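You operate a simulated robot arm through the tools that you are given. There is no shell and no other tool. Be economical: measure what you need, move in short steps, check, and stop when the job is done.

Carry out the task below with a simulated two-armed robot. There is one attempt and no reset: what you move stays moved.

Task
On the deck of the steel cart, fold the white cloth in half, so that its two short edges meet.

It is judged by the outcome, as a careful person would: the job done as asked, and still so three seconds after it is handed in. It fails if anything else is knocked over, pushed out of place, dropped, spilled or broken. Flat cloth is picked up by pressing the open fingertips on it (5 to 10 N) and closing them slowly along it; thin cloth reads only 2 to 8 mm in the jaws.

Robot
Two 7-joint arms with two-finger parallel grippers on one trunk, on a base that drives. Base frame: it is fixed to the floor where the robot stands at the start and does not move with it; the origin is under the middle of the robot, x ahead of it, y to its left, z up. Units: m, rad, N and s.
The left shoulder is at the start at [0.07, 0.163, 1.095], the right one opposite. With the tool pointing down near the work surface each hand reaches from about 0.38 to 0.88 m from the robot's upright axis, wherever it stands, measured 20 degrees to its own side. Places, roughly: deck of the steel cart [0.5, 0.1, 0.8]. Payload 3.43 kg a hand.
The TCP of each hand is the grasp point between the finger pads, 0.034 m short of the fingertips. In the tool frame z runs along the fingers and y along their closing line. The gripper opens to 0.128 m. The fingers are 0.024 m wide and 0.012 m thick; the gripper's body (0.048 by 0.13 m) begins 0.096 m behind the TCP.
Orientation is that of the tool frame in the base frame, as a unit quaternion [w, x, y, z]. With the fingers straight down and closing along the base's y, the tool's x points along the base's -x, its y along +y and its z along -z.

Tools
- The arms move only by the tool servo_tool. It takes "left_increments", "right_increments" or both (then of equal length, played together; a hand with none holds still); each is a list of rows, each a list of 7 numbers: the turn, a rotation vector about the tool's x, y, z in units of 45 degrees (1.0 is 45 degrees), then the shift along the tool's x, y, z in units of 100 mm (1.0 is 100 mm), then the gripper command, from -1 (shut) to 1 (fully open), values between in proportion. In form: [[wx, wy, wz, tx, ty, tz, hand], ...]. A call has 1 to 12 rows; each row is the pose to reach, as a shift and turn from the pose commanded when the call began, along the tool's axes at that moment. A call with a number of a shift or a turn outside -1 to 1 is refused whole. Rows are played at 5 a second. More than 0.05 m and 0.15 rad between two rows, or a gripper value outside its range, and nothing of the call is played. Where a pose cannot be reached the arm comes as near as it can. A force on the tool above 40 N (or 10 N above the force at the start of the call, whichever is more), or a blocked arm, ends the call early, and 0.2 s more pass. The fingers move at their own pace (about 0.153 m/s each) and stop on an object; they squeeze with about 31 N. The grip force told is the motor's: it shows also when the fingers shut on nothing. Time passes only in rows, and 0.2 s behind the last, so rows that repeat a pose let the fingers close. It gives the time, the measured TCP pose, the force on the tool (base axes), the opening and the grip force at its end, in the units of the frame above (readings bear some noise), with the torque about the TCP (base axes, N m) and any sound that the robot's microphone picked up.
- Cameras (640 x 400 px; columns grow to the right, rows downward): "scene" is now at [0.1318, 0.0169, 1.3094]; the picture's right is [0.21, -0.98, 0.00], its down [-0.69, -0.15, -0.71] and it looks along [0.69, 0.15, -0.70] (base axes); focal length 274 px, centre (320, 200). "left" rides on the left gripper at [0.076, 0.011, -0.16] in its tool frame; the picture's right is [-0.15, 0.99, 0.00], its down [-0.88, -0.13, -0.46] and it looks along [-0.45, -0.07, 0.89] (tool axes); focal length 234 px, centre (320, 200). "right" rides on the right gripper at [0.076, -0.011, -0.16] in its tool frame; the picture's right is [0.15, 0.99, 0.00], its down [-0.88, 0.13, -0.46] and it looks along [-0.45, 0.07, 0.89] (tool axes); focal length 234 px, centre (320, 200). There is no depth. A picture from a camera that has moved, and an enlarged one, comes with that camera's place and axes in the base frame and with its lens.
- grab_frame(camera): a new picture of that camera. No time passes.
- slide_trunk(by): slides the trunk up (or, below 0, down) by that many m; the arms and the scene camera ride with it, the base frame stays. It gives what a move gives, with no picture.
- drive_base(legs): drives the robot by 1 to 6 legs, each [ahead, left, turn to the left] in m, m and rad, along the robot's own axes; the way and the turn of a leg run together, so that a leg with both is an arc; at most 1.5 m and 3.142 rad a leg. The arms and the cameras ride along, it lands a little off, and it stops where it bumps. It gives what a move gives.
- aim_head(pan, tilt): turns the head with the scene camera to pan (to the left, within 1.501 rad either way) and tilt (down, from -0.506 to 1.204), counted from straight ahead of the robot. It gives what a move gives.
- enlarge(camera, box): a new picture of the part [left, top, right, bottom] of that camera's present view, enlarged. No time passes.
- finish_job(): hands the job in; it is judged then, once.

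Work in short steps. Places have to be worked out from the pictures, the camera data and where the tool is seen: move nearer, look again, correct. Check each grasp and each placing, and mend what went wrong. You have 120 turns and 100 pictures in all, those below and enlarged ones among them. Open the grippers and draw the arms clear of the work before you hand the job in, unless the task says otherwise; then end with one line.

The tools are called after "Call:" as name(argument=value, ...) on one line, values as JSON. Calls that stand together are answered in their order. servo_tool: Moves the arms, as the interface text tells. Its arguments: {"type":"object","properties":{"left_increments":{"type":"array","items":{"type":"array","items":{"type":"number"}}},"right_increments":{"type":"array","items":{"type":"array","items":{"type":"number"}}}},"required":[]} The other tools are called the same way: slide_trunk (by) slides the trunk up or down; drive_base (legs) drives the base; aim_head (pan, tilt) turns the head that bears the scene camera; grab_frame (camera) takes a picture; enlarge (camera, box) takes an enlarged picture of a part of a camera's view; finish_job () hands the job in.

At the start:

```text
clock: 0.0
left_ee_pos: [0.5071, 0.3406, 0.9725]
left_tcp_rot: [0.0, 0.0, 1.0, 0.0]
left_contact_force: [0.4, 0.2, -1.1]
left_moment: [-0.02, -0.02, -0.02]
left_width: 0.1281
left_grip_force: 0.0
right_ee_pos: [0.7172, -0.0733, 0.965]
right_tcp_rot: [0.0, 0.001, 1.0, 0.0]
right_contact_force: [0.5, -0.3, 0.1]
right_moment: [0.01, 0.0, 0.03]
right_width: 0.1279
right_grip_force: 0.1
trunk travel left (down, up): [-0.575, 0.365]
robot x, y, heading: [-0.0017, 0.0025, 0.002]
head pan, tilt: [0.216, 0.78]
```

scene: 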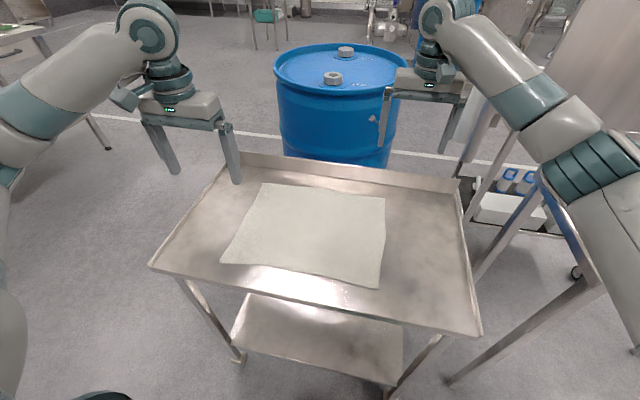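
right: 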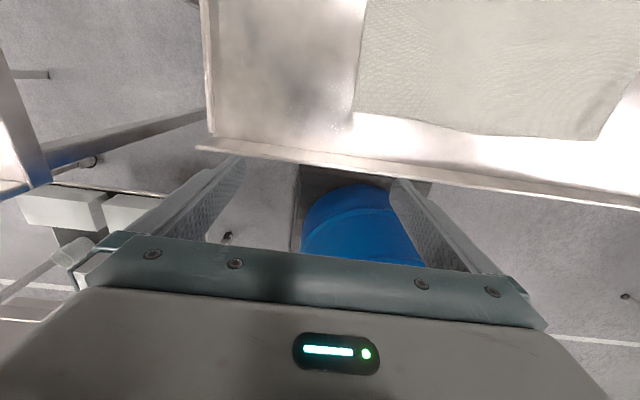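
left: 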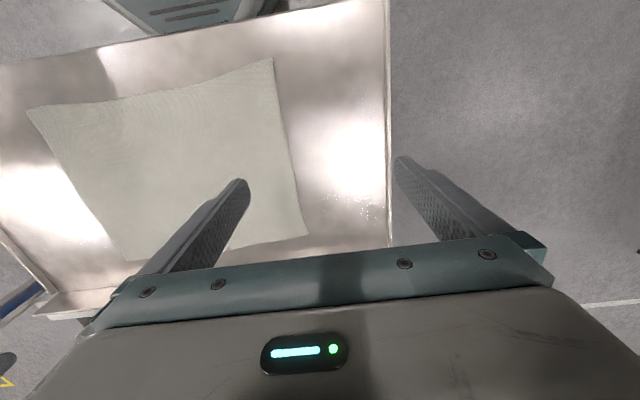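

The cloth's corners are at about (0.67,0.30), (0.68,-0.05), (0.41,-0.05) and (0.40,0.29), so its short edges lie at y≈0.295 and y≈-0.045. Standing on the cart's left side would let each hand take one corner of an edge, so I check whether the floor there is free.

Call:
aim_head(pan=1.1, tilt=0.7)

Call:
grab_frame(camera="scene")

```text
clock: 1.2
left_ee_pos: [0.5077, 0.341, 0.9742]
left_tcp_rot: [0.001, -0.001, 1.0, 0.0]
left_contact_force: [0.4, 0.0, 0.7]
left_moment: [0.0, 0.02, 0.02]
left_width: 0.1278
left_grip_force: 0.1
right_ee_pos: [0.7183, -0.0741, 0.9646]
right_tcp_rot: [0.0, 0.0, 1.0, 0.0]
right_contact_force: [0.3, -0.5, -0.6]
right_moment: [0.0, 0.01, -0.01]
right_width: 0.1281
right_grip_force: 0.0
trunk travel left (down, up): [-0.575, 0.365]
robot x, y, heading: [-0.0004, 0.0004, 0.001]
head pan, tilt: [1.1, 0.7]
```

```text
96 pictures are left
camera scene: at [0.0907, 0.0751, 1.3161], right [0.89, -0.45, 0.0], down [-0.29, -0.57, -0.76], along [0.35, 0.68, -0.64], focal length 274 px, centre (320, 200)
```

scene: 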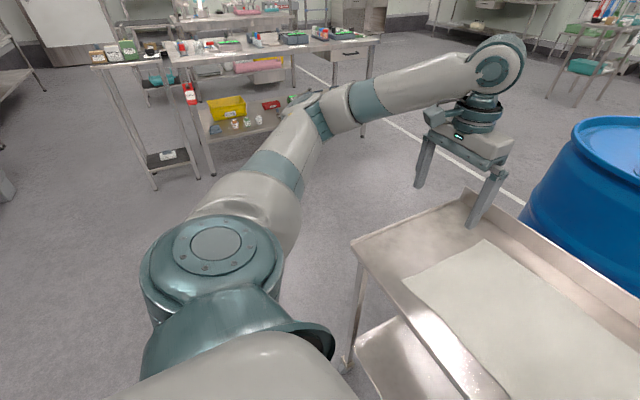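

The floor is clear out to y≈2.1, and the drum starts at x≈1.1. I raise the trunk a bit for clearance, then drive round to the cart's left side facing -y.

Call:
slide_trunk(by=0.1)

Call:
drive_base(legs=[[-0.3, 0, 0], [0, 1.0, 0], [0, 0, -1.571]])

Call:
aim_head(pan=0.5, tilt=0.75)

Call:
grab_frame(camera="scene")

```text
clock: 2.5
left_ee_pos: [0.5069, 0.3408, 1.073]
left_tcp_rot: [0.0, 0.0, 1.0, 0.0]
left_contact_force: [0.5, -1.0, -0.8]
left_moment: [-0.02, 0.03, 0.0]
left_width: 0.1282
left_grip_force: 0.1
right_ee_pos: [0.7177, -0.0752, 1.0644]
right_tcp_rot: [-0.001, 0.001, 1.0, 0.0]
right_contact_force: [-0.6, 0.8, 0.8]
right_moment: [0.0, -0.01, 0.01]
right_width: 0.1282
right_grip_force: 0.1
trunk travel left (down, up): [-0.675, 0.265]
robot x, y, heading: [0.0027, 0.0029, -0.002]
head pan, tilt: [1.1, 0.7]
```

```text
clock: 13.2
left_ee_pos: [0.0442, 0.5182, 1.0733]
left_tcp_rot: [0.001, 0.7, 0.714, 0.0]
left_contact_force: [-0.3, 0.2, -0.1]
left_moment: [0.0, -0.01, -0.02]
left_width: 0.128
left_grip_force: 0.0
right_ee_pos: [-0.3661, 0.2987, 1.0645]
right_tcp_rot: [-0.001, 0.699, 0.715, 0.001]
right_contact_force: [-1.3, 0.3, -0.5]
right_moment: [-0.05, -0.01, -0.04]
right_width: 0.1279
right_grip_force: 0.0
trunk travel left (down, up): [-0.675, 0.265]
robot x, y, heading: [-0.3089, 1.0166, -1.552]
head pan, tilt: [1.1, 0.7]
```

```text
clock: 14.2
left_ee_pos: [0.0451, 0.5174, 1.0728]
left_tcp_rot: [0.001, 0.7, 0.714, 0.0]
left_contact_force: [0.8, 0.0, -0.3]
left_moment: [0.03, -0.01, 0.06]
left_width: 0.1278
left_grip_force: 0.0
right_ee_pos: [-0.3665, 0.2986, 1.066]
right_tcp_rot: [0.0, 0.7, 0.715, 0.001]
right_contact_force: [-0.1, 0.0, -0.7]
right_moment: [0.01, 0.0, 0.0]
right_width: 0.1283
right_grip_force: 0.0
trunk travel left (down, up): [-0.675, 0.265]
robot x, y, heading: [-0.3067, 1.0205, -1.549]
head pan, tilt: [0.499, 0.75]
```

```text
95 pictures are left
camera scene: at [-0.2626, 0.8955, 1.4118], right [-0.87, -0.5, 0.0], down [-0.34, 0.59, -0.73], along [0.36, -0.63, -0.68], focal length 274 px, centre (320, 200)
```

scene: 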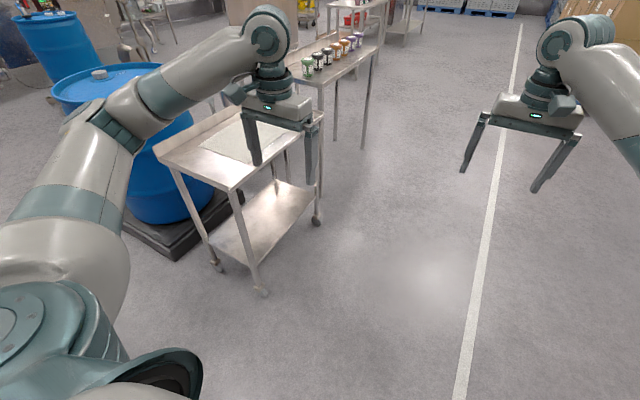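

Clear so far. I drive sideways to x≈0.54 and straighten the heading.

Call:
drive_base(legs=[[0, 0, -0.02], [0, 0.845, 0]])

Call:
aim_head(pan=0.0, tilt=0.85)

Call:
grab_frame(camera="scene")

```text
clock: 19.0
left_ee_pos: [0.8559, 0.5097, 1.0728]
left_tcp_rot: [0.0, 0.708, 0.706, 0.0]
left_contact_force: [0.0, 0.6, -0.1]
left_moment: [0.0, -0.01, 0.0]
left_width: 0.1278
left_grip_force: 0.1
right_ee_pos: [0.4398, 0.3003, 1.0655]
right_tcp_rot: [-0.001, 0.709, 0.705, 0.001]
right_contact_force: [0.1, 0.5, 0.7]
right_moment: [0.0, 0.0, 0.02]
right_width: 0.128
right_grip_force: 0.0
trunk travel left (down, up): [-0.675, 0.265]
robot x, y, heading: [0.5119, 1.0197, -1.572]
head pan, tilt: [0.499, 0.75]
```

```text
clock: 19.9
left_ee_pos: [0.8559, 0.5099, 1.0735]
left_tcp_rot: [0.0, 0.708, 0.706, 0.0]
left_contact_force: [0.4, 0.3, 0.3]
left_moment: [0.0, 0.06, 0.01]
left_width: 0.1276
left_grip_force: 0.1
right_ee_pos: [0.4398, 0.2996, 1.065]
right_tcp_rot: [-0.001, 0.709, 0.705, 0.001]
right_contact_force: [-0.1, 0.1, -0.1]
right_moment: [-0.01, 0.02, 0.05]
right_width: 0.1281
right_grip_force: 0.1
trunk travel left (down, up): [-0.675, 0.265]
robot x, y, heading: [0.5182, 1.0185, -1.569]
head pan, tilt: [0.0, 0.85]
```

```text
94 pictures are left
camera scene: at [0.518, 0.8883, 1.4038], right [-1.0, 0.0, 0.0], down [0.0, 0.75, -0.66], along [0.0, -0.66, -0.75], focal length 274 px, centre (320, 200)
```

scene: 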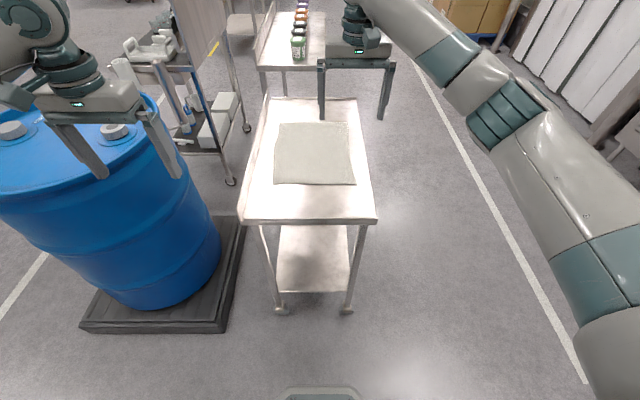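

Cloth corners confirmed from here: near edge y≈0.29 (x 0.41 and 0.66), far edge y≈-0.043 (x 0.405 and 0.674). The left hand sits at x≈0.86, clear of the drum. I drive forward to y≈0.82.

Call:
drive_base(legs=[[0.1, 0.01, 0], [0.1, 0.01, 0]])

Call:
grab_frame(camera="scene")

Call:
grab_frame(camera="right")

Call:
grab_frame(camera="left")

```text
clock: 21.8
left_ee_pos: [0.8738, 0.309, 1.073]
left_tcp_rot: [0.001, 0.71, 0.704, 0.0]
left_contact_force: [-0.1, 0.3, 0.5]
left_moment: [0.01, -0.01, -0.01]
left_width: 0.128
left_grip_force: 0.0
right_ee_pos: [0.4567, 0.1016, 1.0645]
right_tcp_rot: [-0.001, 0.71, 0.704, 0.001]
right_contact_force: [-0.4, 0.3, -0.7]
right_moment: [0.02, -0.01, 0.03]
right_width: 0.1283
right_grip_force: 0.1
trunk travel left (down, up): [-0.675, 0.265]
robot x, y, heading: [0.5356, 0.8187, -1.579]
head pan, tilt: [0.0, 0.85]
```

```text
93 pictures are left
camera scene: at [0.5365, 0.6889, 1.4038], right [-1.0, 0.01, 0.0], down [0.01, 0.75, -0.66], along [-0.01, -0.66, -0.75], focal length 274 px, centre (320, 200)
```

scene: 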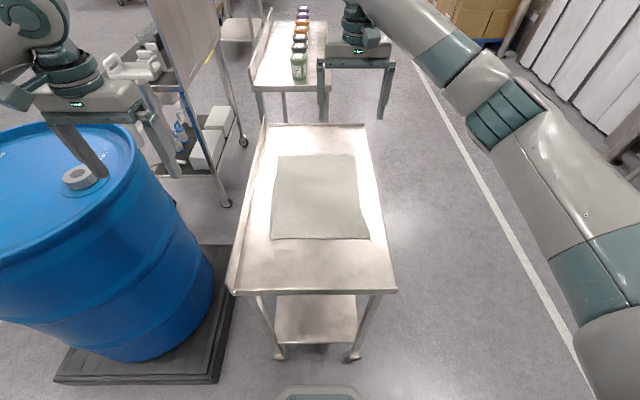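

```text
92 pictures are left
camera right: at [0.446, 0.1776, 1.2259], right [0.99, 0.14, 0.0], down [0.12, -0.88, 0.45], along [0.06, -0.45, -0.89], focal length 234 px, centre (320, 200)
```

right: 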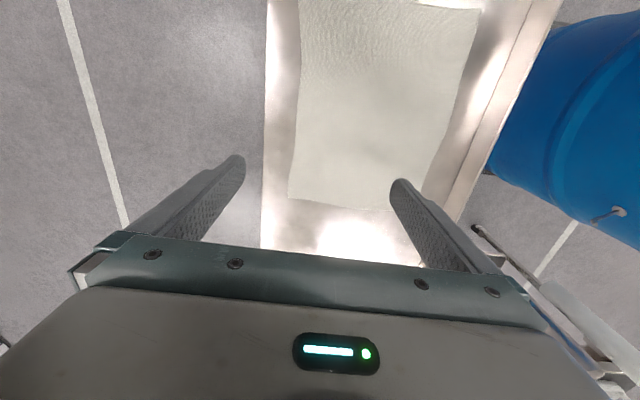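

```text
91 pictures are left
camera left: at [0.8846, 0.3842, 1.2324], right [0.99, -0.15, 0.0], down [-0.14, -0.88, 0.46], along [-0.07, -0.45, -0.89], focal length 234 px, centre (320, 200)
```

left: 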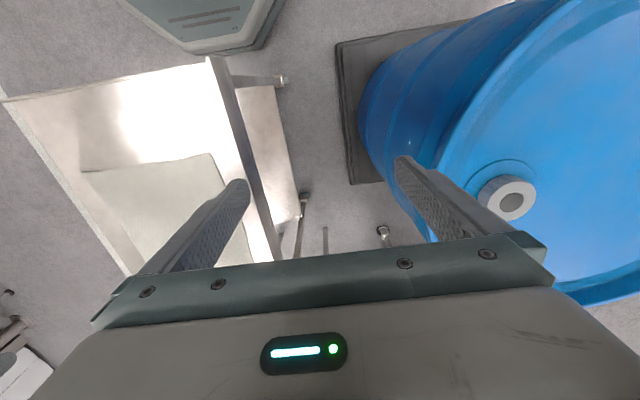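

The fold will pull the far short edge (y≈-0.043) toward me onto the near edge, so I need slightly more reach. I drive 0.05 closer and lower the trunk back. Then I turn both hands 90° so the fingers close across that edge, shifting each hand toward its far corner.

Call:
drive_base(legs=[[0.055, 0, 0.008]])

Call:
slide_trunk(by=-0.1)

Call:
servo_tool(left_increments=[[0, 0, 0.16, 0, -0.17, 0, 0], [0, 0, 0.33, 0, -0.35, 0, 0], [0, 0, 0.5, 0, -0.5, 0, 0], [0, 0, 0.67, 0, -0.7, 0, 0], [0, 0, 0.83, 0, -0.85, 0, 0], [0, 0, 1.0, 0, -1.0, 0, 0]], right_increments=[[0, 0, -0.16, 0, 0, 0, 0], [0, 0, -0.33, 0, 0, 0, 0], [0, 0, -0.5, 0, 0, 0, 0], [0, 0, -0.67, 0, 0, 0, 0], [0, 0, -0.83, 0, 0, 0, 0], [0, 0, -1.0, 0, 0, 0, 0]])

```text
clock: 22.7
left_ee_pos: [0.8758, 0.2612, 1.0739]
left_tcp_rot: [0.0, 0.706, 0.708, 0.0]
left_contact_force: [-1.1, 0.2, -0.6]
left_moment: [-0.02, -0.02, 0.0]
left_width: 0.128
left_grip_force: 0.1
right_ee_pos: [0.4612, 0.0485, 1.0666]
right_tcp_rot: [0.0, 0.707, 0.707, 0.0]
right_contact_force: [0.0, -0.3, 0.2]
right_moment: [-0.02, 0.0, 0.0]
right_width: 0.1282
right_grip_force: 0.1
trunk travel left (down, up): [-0.675, 0.265]
robot x, y, heading: [0.536, 0.7658, -1.569]
head pan, tilt: [0.0, 0.85]
```

```text
clock: 24.1
left_ee_pos: [0.8771, 0.2582, 0.9735]
left_tcp_rot: [0.0, 0.707, 0.707, 0.0]
left_contact_force: [0.6, 0.0, -0.6]
left_moment: [0.0, -0.01, 0.01]
left_width: 0.1279
left_grip_force: 0.2
right_ee_pos: [0.4608, 0.0474, 0.9654]
right_tcp_rot: [0.001, 0.707, 0.707, 0.0]
right_contact_force: [0.4, 0.3, 0.3]
right_moment: [-0.01, -0.03, -0.04]
right_width: 0.128
right_grip_force: 0.0
trunk travel left (down, up): [-0.575, 0.365]
robot x, y, heading: [0.5323, 0.7649, -1.57]
head pan, tilt: [0.0, 0.85]
```

```text
clock: 25.5
left_ee_pos: [0.7762, 0.2583, 0.9748]
left_tcp_rot: [0.0, 0.924, 0.381, 0.0]
left_contact_force: [0.7, 0.4, 0.3]
left_moment: [0.04, -0.04, -0.02]
left_width: 0.0641
left_grip_force: 0.0
right_ee_pos: [0.4607, 0.048, 0.9646]
right_tcp_rot: [0.001, 0.382, 0.924, 0.001]
right_contact_force: [-0.1, -0.4, -0.3]
right_moment: [0.04, -0.03, -0.02]
right_width: 0.0638
right_grip_force: 0.2
trunk travel left (down, up): [-0.575, 0.365]
robot x, y, heading: [0.5367, 0.7678, -1.569]
head pan, tilt: [0.0, 0.85]
```

Both hands turned 45° cleanly. I finish the turn while moving closer to the corners.

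Call:
servo_tool(left_increments=[[0, 0, 0.16, -0.17, 0.05, 0, 0], [0, 0, 0.33, -0.35, 0.1, 0, 0], [0, 0, 0.5, -0.5, 0.15, 0, 0], [0, 0, 0.67, -0.7, 0.2, 0, 0], [0, 0, 0.83, -0.85, 0.25, 0, 0], [0, 0, 1.0, -1.0, 0.3, 0, 0]], right_increments=[[0, 0, -0.16, -0.05, -0.13, 0, 0], [0, 0, -0.33, -0.1, -0.26, 0, 0], [0, 0, -0.5, -0.15, -0.4, 0, 0], [0, 0, -0.67, -0.2, -0.53, 0, 0], [0, 0, -0.83, -0.25, -0.67, 0, 0], [0, 0, -1.0, -0.3, -0.8, 0, 0]])

Call:
grab_frame(camera="right")

Call:
grab_frame(camera="scene")

```text
clock: 26.9
left_ee_pos: [0.7269, 0.1644, 0.973]
left_tcp_rot: [-0.001, 1.0, -0.001, 0.0]
left_contact_force: [-1.0, -0.9, 0.1]
left_moment: [0.02, 0.0, 0.04]
left_width: 0.0637
left_grip_force: 0.1
right_ee_pos: [0.4249, -0.0291, 0.9651]
right_tcp_rot: [0.0, 0.0, 1.0, 0.001]
right_contact_force: [-0.4, -0.1, 0.0]
right_moment: [0.03, 0.03, 0.0]
right_width: 0.0639
right_grip_force: 0.2
trunk travel left (down, up): [-0.575, 0.365]
robot x, y, heading: [0.5323, 0.7629, -1.572]
head pan, tilt: [0.0, 0.85]
```

```text
90 pictures are left
camera right: at [0.3501, -0.0405, 1.126], right [-0.15, 0.99, 0.0], down [0.88, 0.13, 0.46], along [0.45, 0.07, -0.89], focal length 234 px, centre (320, 200)
```

right: 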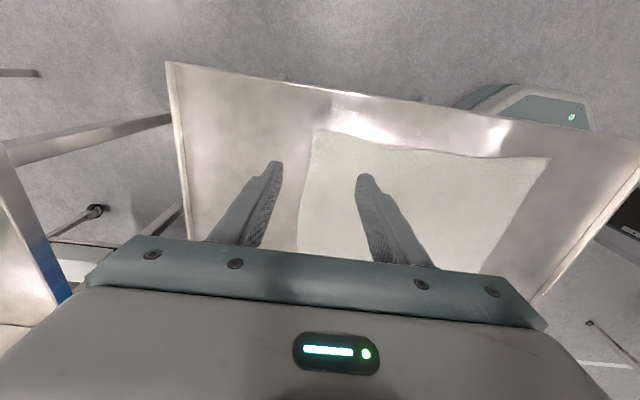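

```text
89 pictures are left
camera scene: at [0.537, 0.6357, 1.3037], right [-1.0, 0.0, 0.0], down [0.0, 0.75, -0.66], along [0.0, -0.66, -0.75], focal length 274 px, centre (320, 200)
```

scene: 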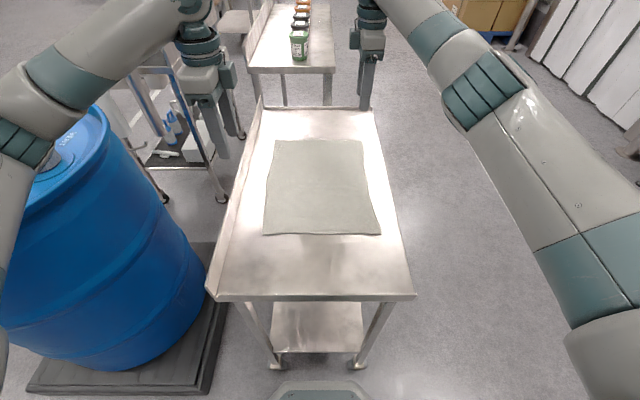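

The right camera shows the far edge straight at y≈-0.04 with its corner at x≈0.41. I bring the left hand to its far corner at height.

Call:
servo_tool(left_increments=[[0, 0, 0, -0.2, 0.3, 0, -0.22], [0, 0, 0, -0.4, 0.6, 0, -0.22], [0, 0, 0, -0.7, 0.95, 0, -0.22]], right_increments=[[0, 0, 0, 0, 0.07, 0.2, -0.22], [0, 0, 0, 0, 0.07, 0.4, -0.22], [0, 0, 0, 0, 0.07, 0.6, -0.22]])

Call:
servo_tool(left_increments=[[0, 0, 0, 0, 0.3, 0.0, -0.22], [0, 0, 0, 0, 0.6, 0.2, -0.22], [0, 0, 0, 0, 0.91, 0.45, -0.22], [0, 0, 0, 0, 0.91, 0.7, -0.22]])

Call:
grab_frame(camera="left")

Call:
grab_frame(camera="right")

Call:
grab_frame(camera="scene")

```text
clock: 27.7
left_ee_pos: [0.6549, 0.0679, 0.9746]
left_tcp_rot: [-0.001, 1.0, 0.0, 0.001]
left_contact_force: [-1.2, 0.4, -0.7]
left_moment: [0.01, -0.01, 0.0]
left_width: 0.0498
left_grip_force: 0.0
right_ee_pos: [0.4233, -0.0245, 0.9044]
right_tcp_rot: [0.001, 0.001, 1.0, 0.001]
right_contact_force: [-0.5, 0.7, -0.2]
right_moment: [0.01, -0.02, 0.04]
right_width: 0.0499
right_grip_force: 0.0
trunk travel left (down, up): [-0.575, 0.365]
robot x, y, heading: [0.5371, 0.7656, -1.571]
head pan, tilt: [0.0, 0.85]
```

```text
clock: 28.7
left_ee_pos: [0.6594, -0.0197, 0.9023]
left_tcp_rot: [0.001, 1.0, -0.001, 0.0]
left_contact_force: [-1.3, 0.3, -0.8]
left_moment: [0.0, -0.01, 0.01]
left_width: 0.05
left_grip_force: 0.1
right_ee_pos: [0.4269, -0.0233, 0.9067]
right_tcp_rot: [0.001, 0.0, 1.0, 0.0]
right_contact_force: [0.8, 0.5, -0.2]
right_moment: [-0.01, 0.03, -0.02]
right_width: 0.0498
right_grip_force: 0.1
trunk travel left (down, up): [-0.575, 0.365]
robot x, y, heading: [0.5359, 0.7654, -1.574]
head pan, tilt: [0.0, 0.85]
```

```text
88 pictures are left
camera left: at [0.7346, -0.0316, 1.0618], right [-0.15, -0.99, 0.0], down [-0.88, 0.13, 0.46], along [-0.45, 0.07, -0.89], focal length 234 px, centre (320, 200)
```

left: 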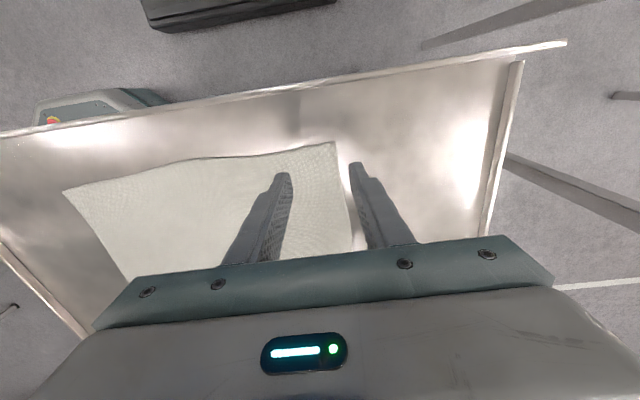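

```text
87 pictures are left
camera right: at [0.352, -0.0338, 1.0674], right [-0.15, 0.99, 0.0], down [0.88, 0.13, 0.46], along [0.45, 0.07, -0.89], focal length 234 px, centre (320, 200)
```

right: 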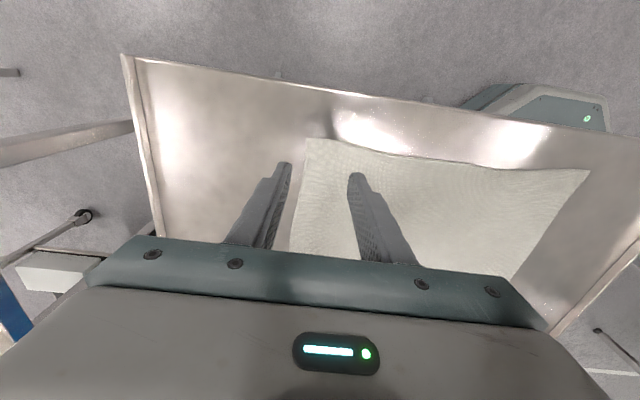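

```text
86 pictures are left
camera scene: at [0.538, 0.6359, 1.3038], right [-1.0, 0.0, 0.0], down [0.0, 0.75, -0.66], along [0.0, -0.66, -0.75], focal length 274 px, centre (320, 200)
```

scene: 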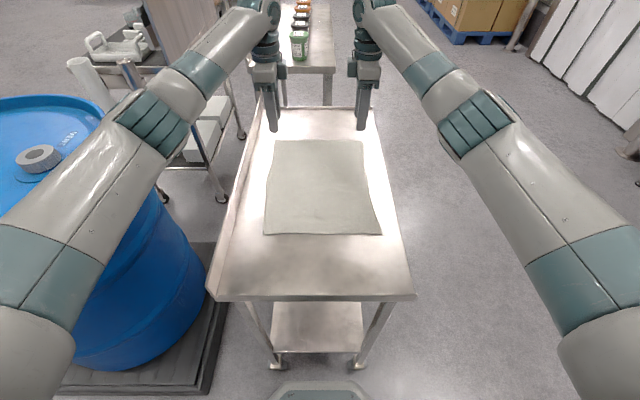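

Both hands straddle the far edge, with the outer finger just off it and the inner finger on the cloth. I lower toward contact.

Call:
servo_tool(left_increments=[[0, 0, 0, -0.02, 0, 0.3, -0.22], [0, 0, 0, -0.02, 0, 0.55, -0.22], [0, 0, 0, -0.02, 0, 0.6, -0.22]], right_increments=[[0, 0, 0, 0, 0, 0.3, -0.22], [0, 0, 0, 0, 0, 0.58, -0.22], [0, 0, 0, 0, 0, 0.63, -0.22]])

Call:
servo_tool(left_increments=[[0, 0, 0, 0, 0, 0.03, -0.22], [0, 0, 0, 0, 0, 0.06, -0.22]], right_increments=[[0, 0, 0, 0, 0, 0.03, -0.22], [0, 0, 0, 0, 0, 0.06, -0.22]])

```text
clock: 29.5
left_ee_pos: [0.6564, -0.0189, 0.8437]
left_tcp_rot: [0.0, 1.0, -0.001, 0.001]
left_contact_force: [0.2, 0.7, -0.2]
left_moment: [-0.01, -0.01, -0.03]
left_width: 0.0499
left_grip_force: 0.1
right_ee_pos: [0.4272, -0.0239, 0.8433]
right_tcp_rot: [0.0, 0.0, 1.0, 0.0]
right_contact_force: [0.0, -0.4, 0.4]
right_moment: [-0.01, 0.0, -0.01]
right_width: 0.05
right_grip_force: 0.0
trunk travel left (down, up): [-0.575, 0.365]
robot x, y, heading: [0.5377, 0.7654, -1.571]
head pan, tilt: [0.0, 0.85]
```

```text
clock: 30.1
left_ee_pos: [0.6556, -0.0191, 0.8373]
left_tcp_rot: [0.001, 1.0, 0.0, 0.0]
left_contact_force: [1.1, 0.6, -0.6]
left_moment: [-0.01, 0.0, 0.02]
left_width: 0.0495
left_grip_force: 0.0
right_ee_pos: [0.4257, -0.0226, 0.8364]
right_tcp_rot: [0.0, 0.0, 1.0, 0.001]
right_contact_force: [0.8, 0.9, 0.4]
right_moment: [0.01, 0.0, -0.05]
right_width: 0.05
right_grip_force: 0.0
trunk travel left (down, up): [-0.575, 0.365]
robot x, y, heading: [0.5341, 0.7626, -1.568]
head pan, tilt: [0.0, 0.85]
```

No contact yet at TCP z≈0.837. I continue down in 2 mm steps, one call at a time.

Call:
servo_tool(left_increments=[[0, 0, 0, 0, 0, 0.02, -0.22], [0, 0, 0, 0, 0, 0.04, -0.22]], right_increments=[[0, 0, 0, 0, 0, 0.02, -0.22], [0, 0, 0, 0, 0, 0.04, -0.22]])

Call:
enlarge(camera="left", box=[160, 100, 480, 300])

Call:
enlarge(camera="right", box=[160, 100, 480, 300])

```text
clock: 30.7
left_ee_pos: [0.656, -0.0179, 0.8361]
left_tcp_rot: [0.002, 1.0, 0.0, 0.001]
left_contact_force: [0.6, -1.0, 6.0]
left_moment: [0.15, -0.02, -0.01]
left_width: 0.0493
left_grip_force: 0.2
right_ee_pos: [0.4263, -0.0221, 0.8352]
right_tcp_rot: [0.0, 0.001, 1.0, -0.002]
right_contact_force: [-1.1, -2.0, 16.5]
right_moment: [0.44, 0.1, 0.05]
right_width: 0.0488
right_grip_force: 0.1
trunk travel left (down, up): [-0.575, 0.365]
robot x, y, heading: [0.5365, 0.7628, -1.575]
head pan, tilt: [0.0, 0.85]
```

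```text
2.00 times, centred on (320, 200) of left
camera zoom: at [0.7312, -0.0287, 0.9952], right [-0.15, -0.99, 0.0], down [-0.88, 0.13, 0.46], along [-0.45, 0.06, -0.89], focal length 468 px, centre (320, 200)
```

zoom: 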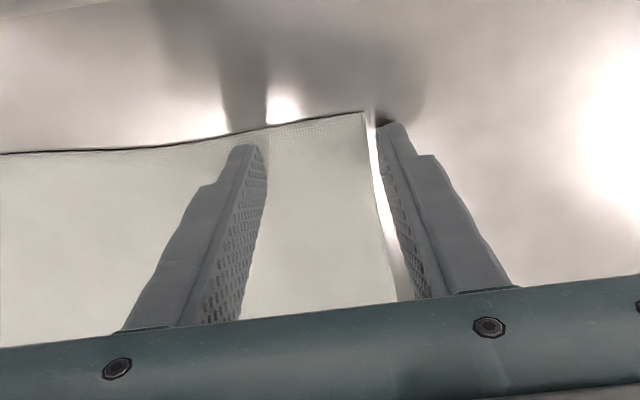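

```text
2.00 times, centred on (320, 200) of right
camera zoom: at [0.3511, -0.0317, 0.9967], right [-0.15, 0.99, 0.0], down [0.88, 0.13, 0.46], along [0.45, 0.06, -0.89], focal length 468 px, centre (320, 200)
```

zoom: 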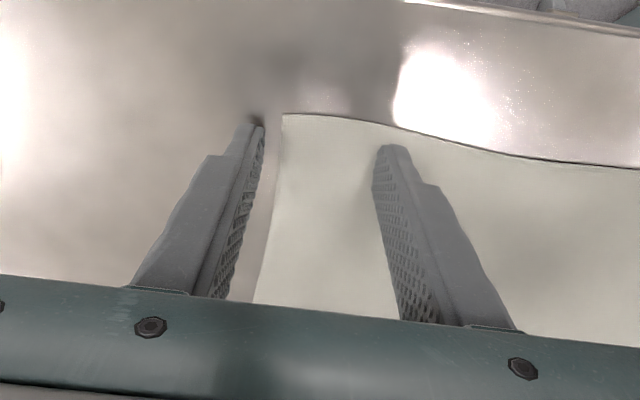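

Contact made: left 6 N, right 16.5 N, mostly on the inner fingers. I back the right hand off slightly and close slowly.

Call:
servo_tool(left_increments=[[0, 0, 0, 0, 0, 0.004, -0.25], [0, 0, 0, 0, 0, 0.004, -0.33], [0, 0, 0, 0, 0, 0.004, -0.41], [0, 0, 0, 0, 0, 0.004, -0.5], [0, 0, 0, 0, 0, 0.004, -0.58], [0, 0, 0, 0, 0, 0.004, -0.66], [0, 0, 0, 0, 0, 0.004, -0.74], [0, 0, 0, 0, 0, 0.004, -0.82], [0, 0, 0, 0, 0, 0.004, -0.9], [0, 0, 0, 0, 0, 0.004, -1], [0, 0, 0, 0, 0, 0.004, -1]], right_increments=[[0, 0, 0, 0, 0, -0.008, -0.25], [0, 0, 0, 0, 0, -0.008, -0.33], [0, 0, 0, 0, 0, -0.008, -0.41], [0, 0, 0, 0, 0, -0.008, -0.5], [0, 0, 0, 0, 0, -0.008, -0.58], [0, 0, 0, 0, 0, -0.008, -0.66], [0, 0, 0, 0, 0, -0.008, -0.74], [0, 0, 0, 0, 0, -0.008, -0.82], [0, 0, 0, 0, 0, -0.008, -0.9], [0, 0, 0, 0, 0, -0.008, -1], [0, 0, 0, 0, 0, -0.008, -1]])

Call:
enlarge(camera="left", box=[160, 100, 480, 300])

Call:
enlarge(camera="right", box=[160, 100, 480, 300])

```text
clock: 33.1
left_ee_pos: [0.6562, -0.0179, 0.8362]
left_tcp_rot: [0.002, 1.0, 0.0, 0.0]
left_contact_force: [0.6, -1.7, 12.8]
left_moment: [0.07, 0.0, -0.03]
left_width: 0.0027
left_grip_force: 31.0
right_ee_pos: [0.4256, -0.0195, 0.8349]
right_tcp_rot: [0.0, -0.001, 1.0, -0.001]
right_contact_force: [1.0, -2.2, 17.5]
right_moment: [0.07, 0.01, 0.01]
right_width: 0.0028
right_grip_force: 30.8
trunk travel left (down, up): [-0.575, 0.365]
robot x, y, heading: [0.5353, 0.7696, -1.573]
head pan, tilt: [0.0, 0.85]
```

```text
2.00 times, centred on (320, 200) of left
camera zoom: at [0.7313, -0.028, 0.995], right [-0.15, -0.99, 0.0], down [-0.88, 0.13, 0.46], along [-0.45, 0.06, -0.89], focal length 468 px, centre (320, 200)
```

zoom: 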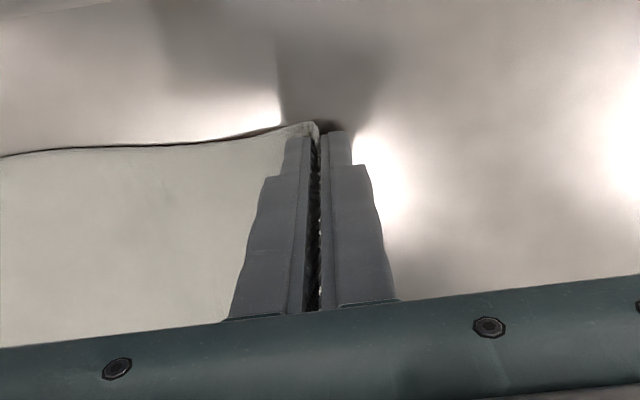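

```text
2.00 times, centred on (320, 200) of right
camera zoom: at [0.351, -0.0307, 0.9966], right [-0.15, 0.99, 0.0], down [0.88, 0.13, 0.46], along [0.45, 0.06, -0.89], focal length 468 px, centre (320, 200)
```

zoom: 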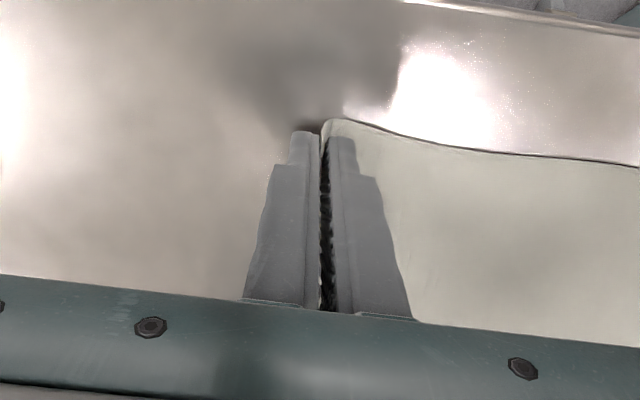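

Both jaws read about 2.7 mm, so the cloth edge seems to be caught as a single layer. I lift 4 cm and look.

Call:
servo_tool(left_increments=[[0, 0, 0, 0, 0, -0.1, -1], [0, 0, 0, 0, 0, -0.2, -1], [0, 0, 0, 0, -0.1, -0.3, -1], [0, 0, 0, 0, -0.2, -0.4, -1]], right_increments=[[0, 0, 0, 0, 0, -0.1, -1], [0, 0, 0, 0, 0, -0.2, -1], [0, 0, 0, 0, 0.1, -0.3, -1], [0, 0, 0, 0, 0.2, -0.4, -1]])

Call:
grab_frame(camera="scene")

Call:
enlarge(camera="right", box=[160, 100, 480, 300])

```text
clock: 34.1
left_ee_pos: [0.6558, 0.0014, 0.8724]
left_tcp_rot: [0.0, 1.0, 0.001, 0.0]
left_contact_force: [-0.7, 0.2, 0.1]
left_moment: [-0.03, 0.05, -0.01]
left_width: 0.0023
left_grip_force: 30.8
right_ee_pos: [0.4264, -0.0025, 0.8741]
right_tcp_rot: [-0.001, 0.0, 1.0, 0.0]
right_contact_force: [1.0, 0.1, -0.5]
right_moment: [0.0, 0.0, 0.02]
right_width: 0.0026
right_grip_force: 31.1
trunk travel left (down, up): [-0.575, 0.365]
robot x, y, heading: [0.5381, 0.7643, -1.576]
head pan, tilt: [0.0, 0.85]
```

```text
81 pictures are left
camera scene: at [0.5372, 0.6372, 1.3039], right [-1.0, 0.0, 0.0], down [0.0, 0.75, -0.66], along [0.0, -0.66, -0.75], focal length 274 px, centre (320, 200)
```

scene: 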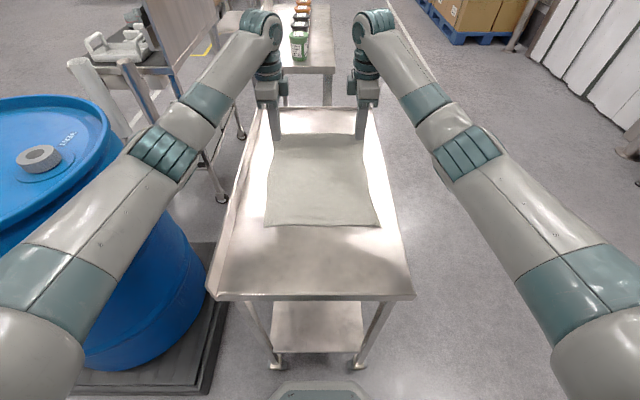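

```text
2.00 times, centred on (320, 200) of right
camera zoom: at [0.351, -0.0124, 1.0344], right [-0.15, 0.99, 0.0], down [0.88, 0.13, 0.46], along [0.45, 0.07, -0.89], focal length 468 px, centre (320, 200)
```

zoom: 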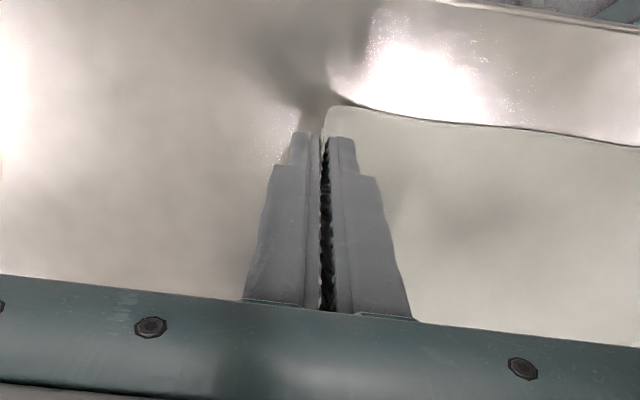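

Both corners are held and rise with the hands. The whole cloth slid about 2 cm, so its near edge is now at y≈0.27. I carry the edge back toward me along a low arc.

Call:
servo_tool(left_increments=[[0, 0, 0, 0, -0.2, -0.2, -1], [0, 0, 0, 0, -0.4, -0.35, -1], [0, 0, 0, 0, -0.6, -0.5, -1], [0, 0, 0, 0, -0.8, -0.6, -1], [0, 0, 0, 0, -1.0, -0.65, -1]], right_increments=[[0, 0, 0, 0, 0.2, -0.2, -1], [0, 0, 0, 0, 0.4, -0.35, -1], [0, 0, 0, 0, 0.6, -0.5, -1], [0, 0, 0, 0, 0.8, -0.6, -1], [0, 0, 0, 0, 1.0, -0.65, -1]])

Call:
grab_frame(camera="scene")

```text
clock: 35.3
left_ee_pos: [0.656, 0.1021, 0.9386]
left_tcp_rot: [0.0, 1.0, 0.001, 0.001]
left_contact_force: [-0.7, 0.1, 0.3]
left_moment: [-0.02, 0.0, -0.02]
left_width: 0.0026
left_grip_force: 31.0
right_ee_pos: [0.4251, 0.1004, 0.9395]
right_tcp_rot: [0.0, -0.001, 1.0, 0.0]
right_contact_force: [1.2, -0.3, -0.8]
right_moment: [-0.03, -0.02, 0.03]
right_width: 0.0027
right_grip_force: 31.0
trunk travel left (down, up): [-0.575, 0.365]
robot x, y, heading: [0.5373, 0.7631, -1.569]
head pan, tilt: [0.0, 0.85]
```

```text
79 pictures are left
camera scene: at [0.5371, 0.6373, 1.3039], right [-1.0, 0.0, 0.0], down [0.0, 0.75, -0.66], along [0.0, -0.66, -0.75], focal length 274 px, centre (320, 200)
```

scene: 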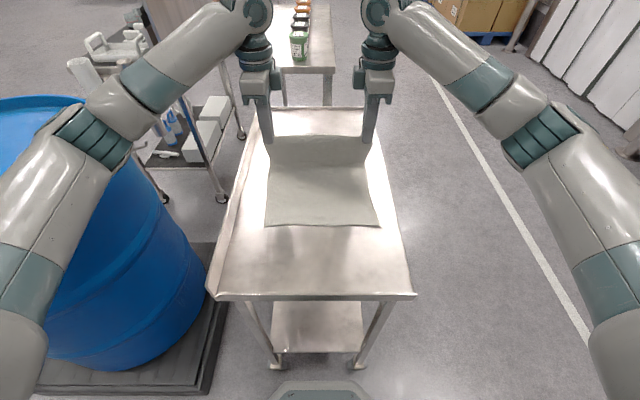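

The bottom layer stayed put (near edge still at row 225). I carry on over the cloth, starting the tilt so the edge leans toward me.

Call:
servo_tool(left_increments=[[-0.1, 0, 0, 0, -0.2, 0.0, -1], [-0.2, 0, 0, 0, -0.4, 0.0, -1], [-0.3, 0, 0, 0, -0.6, 0.05, -1], [-0.4, 0, 0, 0, -0.8, 0.1, -1], [-0.5, 0, 0, 0, -1.0, 0.15, -1]], right_increments=[[0.1, 0, 0, 0, 0.2, 0.0, -1], [0.2, 0, 0, 0, 0.4, 0.0, -1], [0.3, 0, 0, 0, 0.6, 0.05, -1], [0.4, 0, 0, 0, 0.8, 0.1, -1], [0.5, 0, 0, 0, 1.0, 0.15, -1]])

Call:
grab_frame(camera="scene")

```text
clock: 36.5
left_ee_pos: [0.6549, 0.2016, 0.9226]
left_tcp_rot: [0.196, 0.981, 0.0, -0.001]
left_contact_force: [0.6, 0.1, 0.1]
left_moment: [0.02, -0.01, 0.0]
left_width: 0.0024
left_grip_force: 31.4
right_ee_pos: [0.4256, 0.1972, 0.9232]
right_tcp_rot: [0.001, 0.0, 0.981, -0.195]
right_contact_force: [-0.3, 0.8, -0.8]
right_moment: [0.02, 0.02, 0.04]
right_width: 0.003
right_grip_force: 30.9
trunk travel left (down, up): [-0.575, 0.365]
robot x, y, heading: [0.5358, 0.7686, -1.569]
head pan, tilt: [0.0, 0.85]
```

```text
78 pictures are left
camera scene: at [0.5373, 0.6372, 1.304], right [-1.0, 0.0, 0.0], down [0.0, 0.75, -0.66], along [0.0, -0.66, -0.75], focal length 274 px, centre (320, 200)
```

scene: 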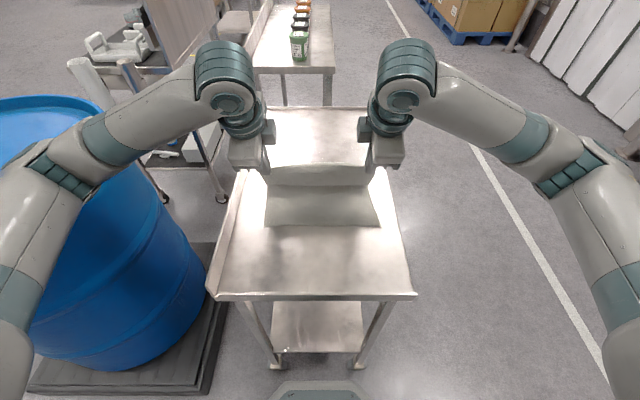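

The bottom layer is still in place with its near edge at y≈0.272. I tilt further to 40° and come down near the target.

Call:
servo_tool(left_increments=[[-0.13, 0, 0, -0.01, -0.25, 0.08, -1], [-0.26, 0, 0, -0.02, -0.5, 0.16, -1], [-0.39, 0, 0, -0.03, -0.746, 0.232, -1]], right_increments=[[0.13, 0, 0, 0.01, 0.26, 0.08, -1], [0.26, 0, 0, 0.02, 0.52, 0.15, -1], [0.39, 0, 0, 0.03, 0.78, 0.217, -1]])

Call:
grab_frame(camera="scene")

Call:
grab_frame(camera="right")

Call:
grab_frame(camera="left")

```text
clock: 37.3
left_ee_pos: [0.6522, 0.2624, 0.8718]
left_tcp_rot: [0.342, 0.94, 0.001, 0.0]
left_contact_force: [-0.1, -0.1, 0.4]
left_moment: [0.03, -0.01, -0.02]
left_width: 0.0025
left_grip_force: 31.0
right_ee_pos: [0.4236, 0.2611, 0.8746]
right_tcp_rot: [0.0, 0.001, 0.939, -0.344]
right_contact_force: [0.6, 0.3, 0.0]
right_moment: [0.02, -0.01, -0.03]
right_width: 0.0025
right_grip_force: 31.1
trunk travel left (down, up): [-0.575, 0.365]
robot x, y, heading: [0.5365, 0.7641, -1.571]
head pan, tilt: [0.0, 0.85]
```

```text
77 pictures are left
camera scene: at [0.5371, 0.6375, 1.304], right [-1.0, 0.0, 0.0], down [0.0, 0.75, -0.66], along [0.0, -0.66, -0.75], focal length 274 px, centre (320, 200)
```

scene: 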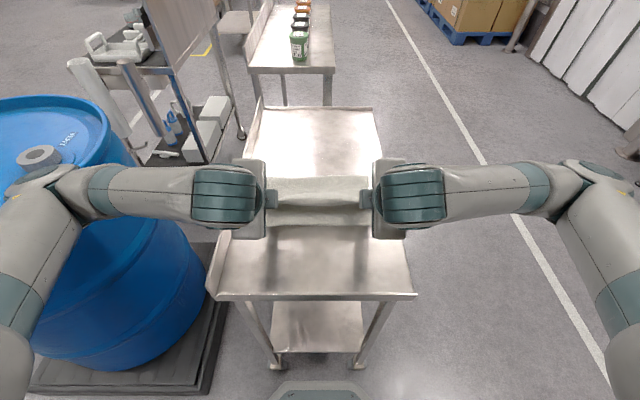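

```text
76 pictures are left
camera right: at [0.3484, 0.3572, 1.0049], right [-0.15, 0.76, -0.64], down [0.88, 0.39, 0.26], along [0.45, -0.52, -0.72], focal length 234 px, centre (320, 200)
```

right: 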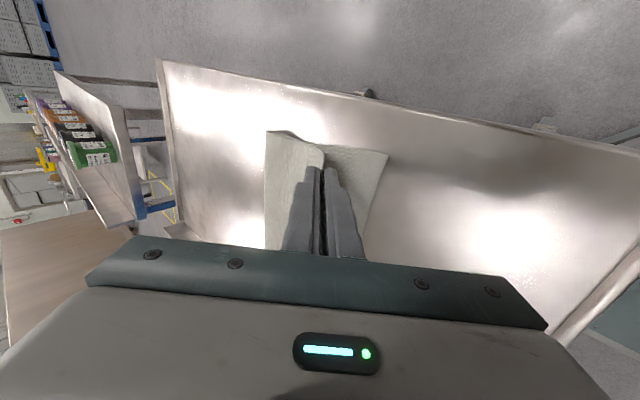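

```text
75 pictures are left
camera left: at [0.7272, 0.3557, 1.0019], right [-0.15, -0.76, 0.64], down [-0.88, 0.39, 0.26], along [-0.45, -0.52, -0.72], focal length 234 px, centre (320, 200)
```

left: 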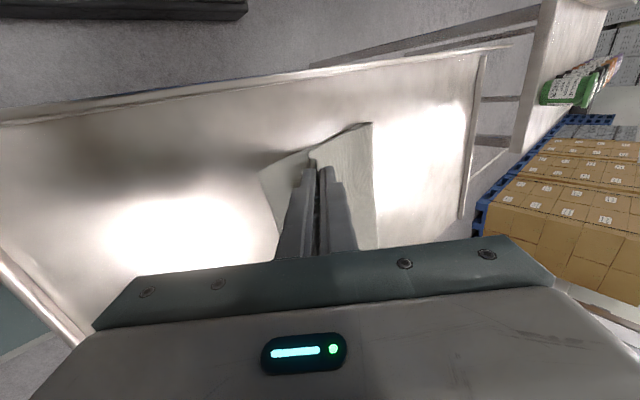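

The near edge measures y≈0.276. The tip position depends on how much cloth is inside the jaws, so I look closely between the fingers.

Call:
enlarge(camera="right", box=[240, 110, 400, 270])

Call:
enlarge(camera="left", box=[240, 110, 400, 270])

Call:
enlarge(camera="scene", box=[220, 140, 420, 265])

```text
2.50 times, centred on (320, 190) of right
camera zoom: at [0.3484, 0.3572, 1.0049], right [-0.15, 0.76, -0.64], down [0.88, 0.39, 0.26], along [0.45, -0.52, -0.72], focal length 585 px, centre (320, 225)
```

zoom: 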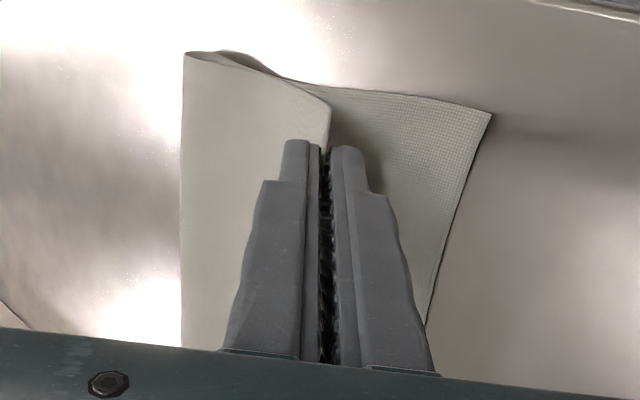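

```text
2.50 times, centred on (320, 190) of left
camera zoom: at [0.7272, 0.3557, 1.0019], right [-0.15, -0.76, 0.64], down [-0.88, 0.39, 0.26], along [-0.45, -0.52, -0.72], focal length 585 px, centre (320, 225)
```

zoom: 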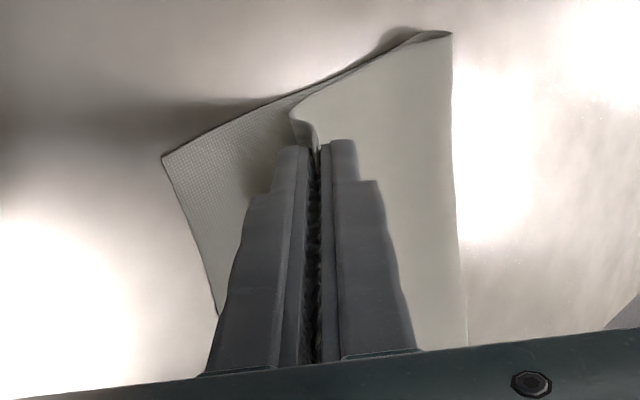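

```text
3.20 times, centred on (320, 202) of scene
camera zoom: at [0.5371, 0.6375, 1.304], right [-1.0, 0.0, 0.0], down [0.0, 0.75, -0.66], along [0.0, -0.66, -0.75], focal length 876 px, centre (320, 192)
```

zoom: 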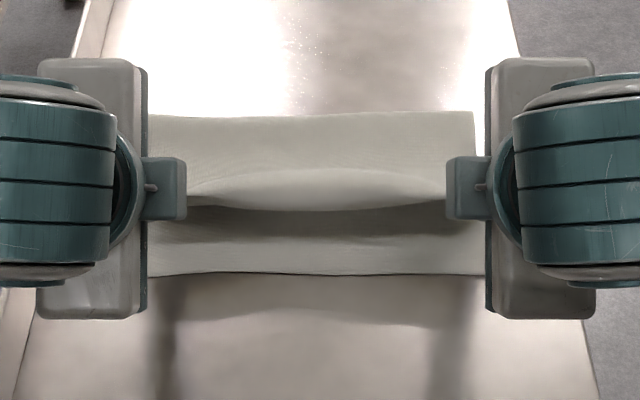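

The middle of the free edge shows that about 3 cm of cloth stands in the jaws. I therefore set the tips down at y≈0.246, so the released flap falls onto the near edge.

Call:
servo_tool(left_increments=[[0, 0, 0, 0, -0.1, 0.08, -1], [0, 0, 0, 0, -0.2, 0.16, -1], [0, 0, 0, 0, -0.265, 0.222, -1]], right_increments=[[0, 0, 0, 0, 0.11, 0.08, -1], [0, 0, 0, 0, 0.22, 0.17, -1], [0, 0, 0, 0, 0.289, 0.235, -1]])

Call:
enlarge(camera="right", box=[240, 110, 400, 270])

Call:
enlarge(camera="scene", box=[220, 140, 420, 265])

```text
clock: 38.1
left_ee_pos: [0.6509, 0.2684, 0.8391]
left_tcp_rot: [0.345, 0.939, 0.0, 0.0]
left_contact_force: [0.5, 0.9, 11.6]
left_moment: [-0.22, -0.04, 0.03]
left_width: 0.0026
left_grip_force: 31.1
right_ee_pos: [0.4233, 0.2706, 0.8382]
right_tcp_rot: [0.0, 0.0, 0.939, -0.344]
right_contact_force: [0.2, 0.6, 0.4]
right_moment: [0.05, -0.02, 0.0]
right_width: 0.0027
right_grip_force: 31.0
trunk travel left (down, up): [-0.575, 0.365]
robot x, y, heading: [0.5326, 0.7653, -1.572]
head pan, tilt: [0.0, 0.85]
```

```text
2.50 times, centred on (320, 190) of right
camera zoom: at [0.3477, 0.3644, 0.9688], right [-0.15, 0.76, -0.64], down [0.88, 0.39, 0.26], along [0.45, -0.52, -0.72], focal length 585 px, centre (320, 225)
```

zoom: 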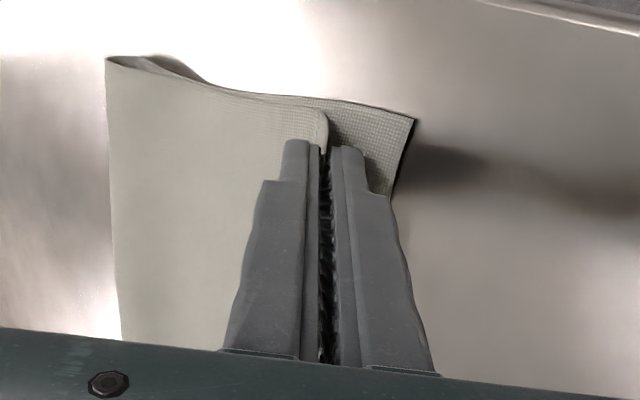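

```text
3.20 times, centred on (320, 202) of scene
camera zoom: at [0.5369, 0.6383, 1.3044], right [-1.0, 0.0, 0.0], down [0.0, 0.75, -0.66], along [0.0, -0.66, -0.75], focal length 876 px, centre (320, 192)
```

zoom: 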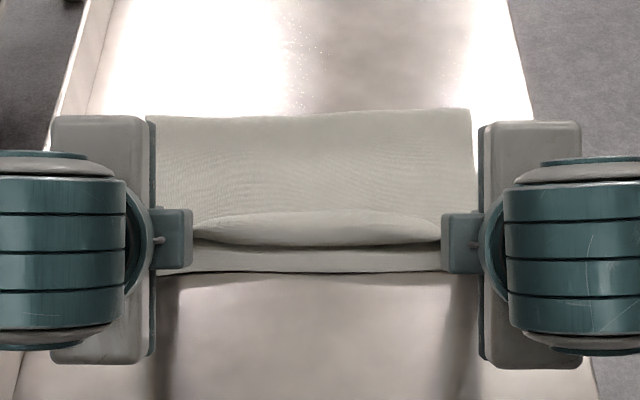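

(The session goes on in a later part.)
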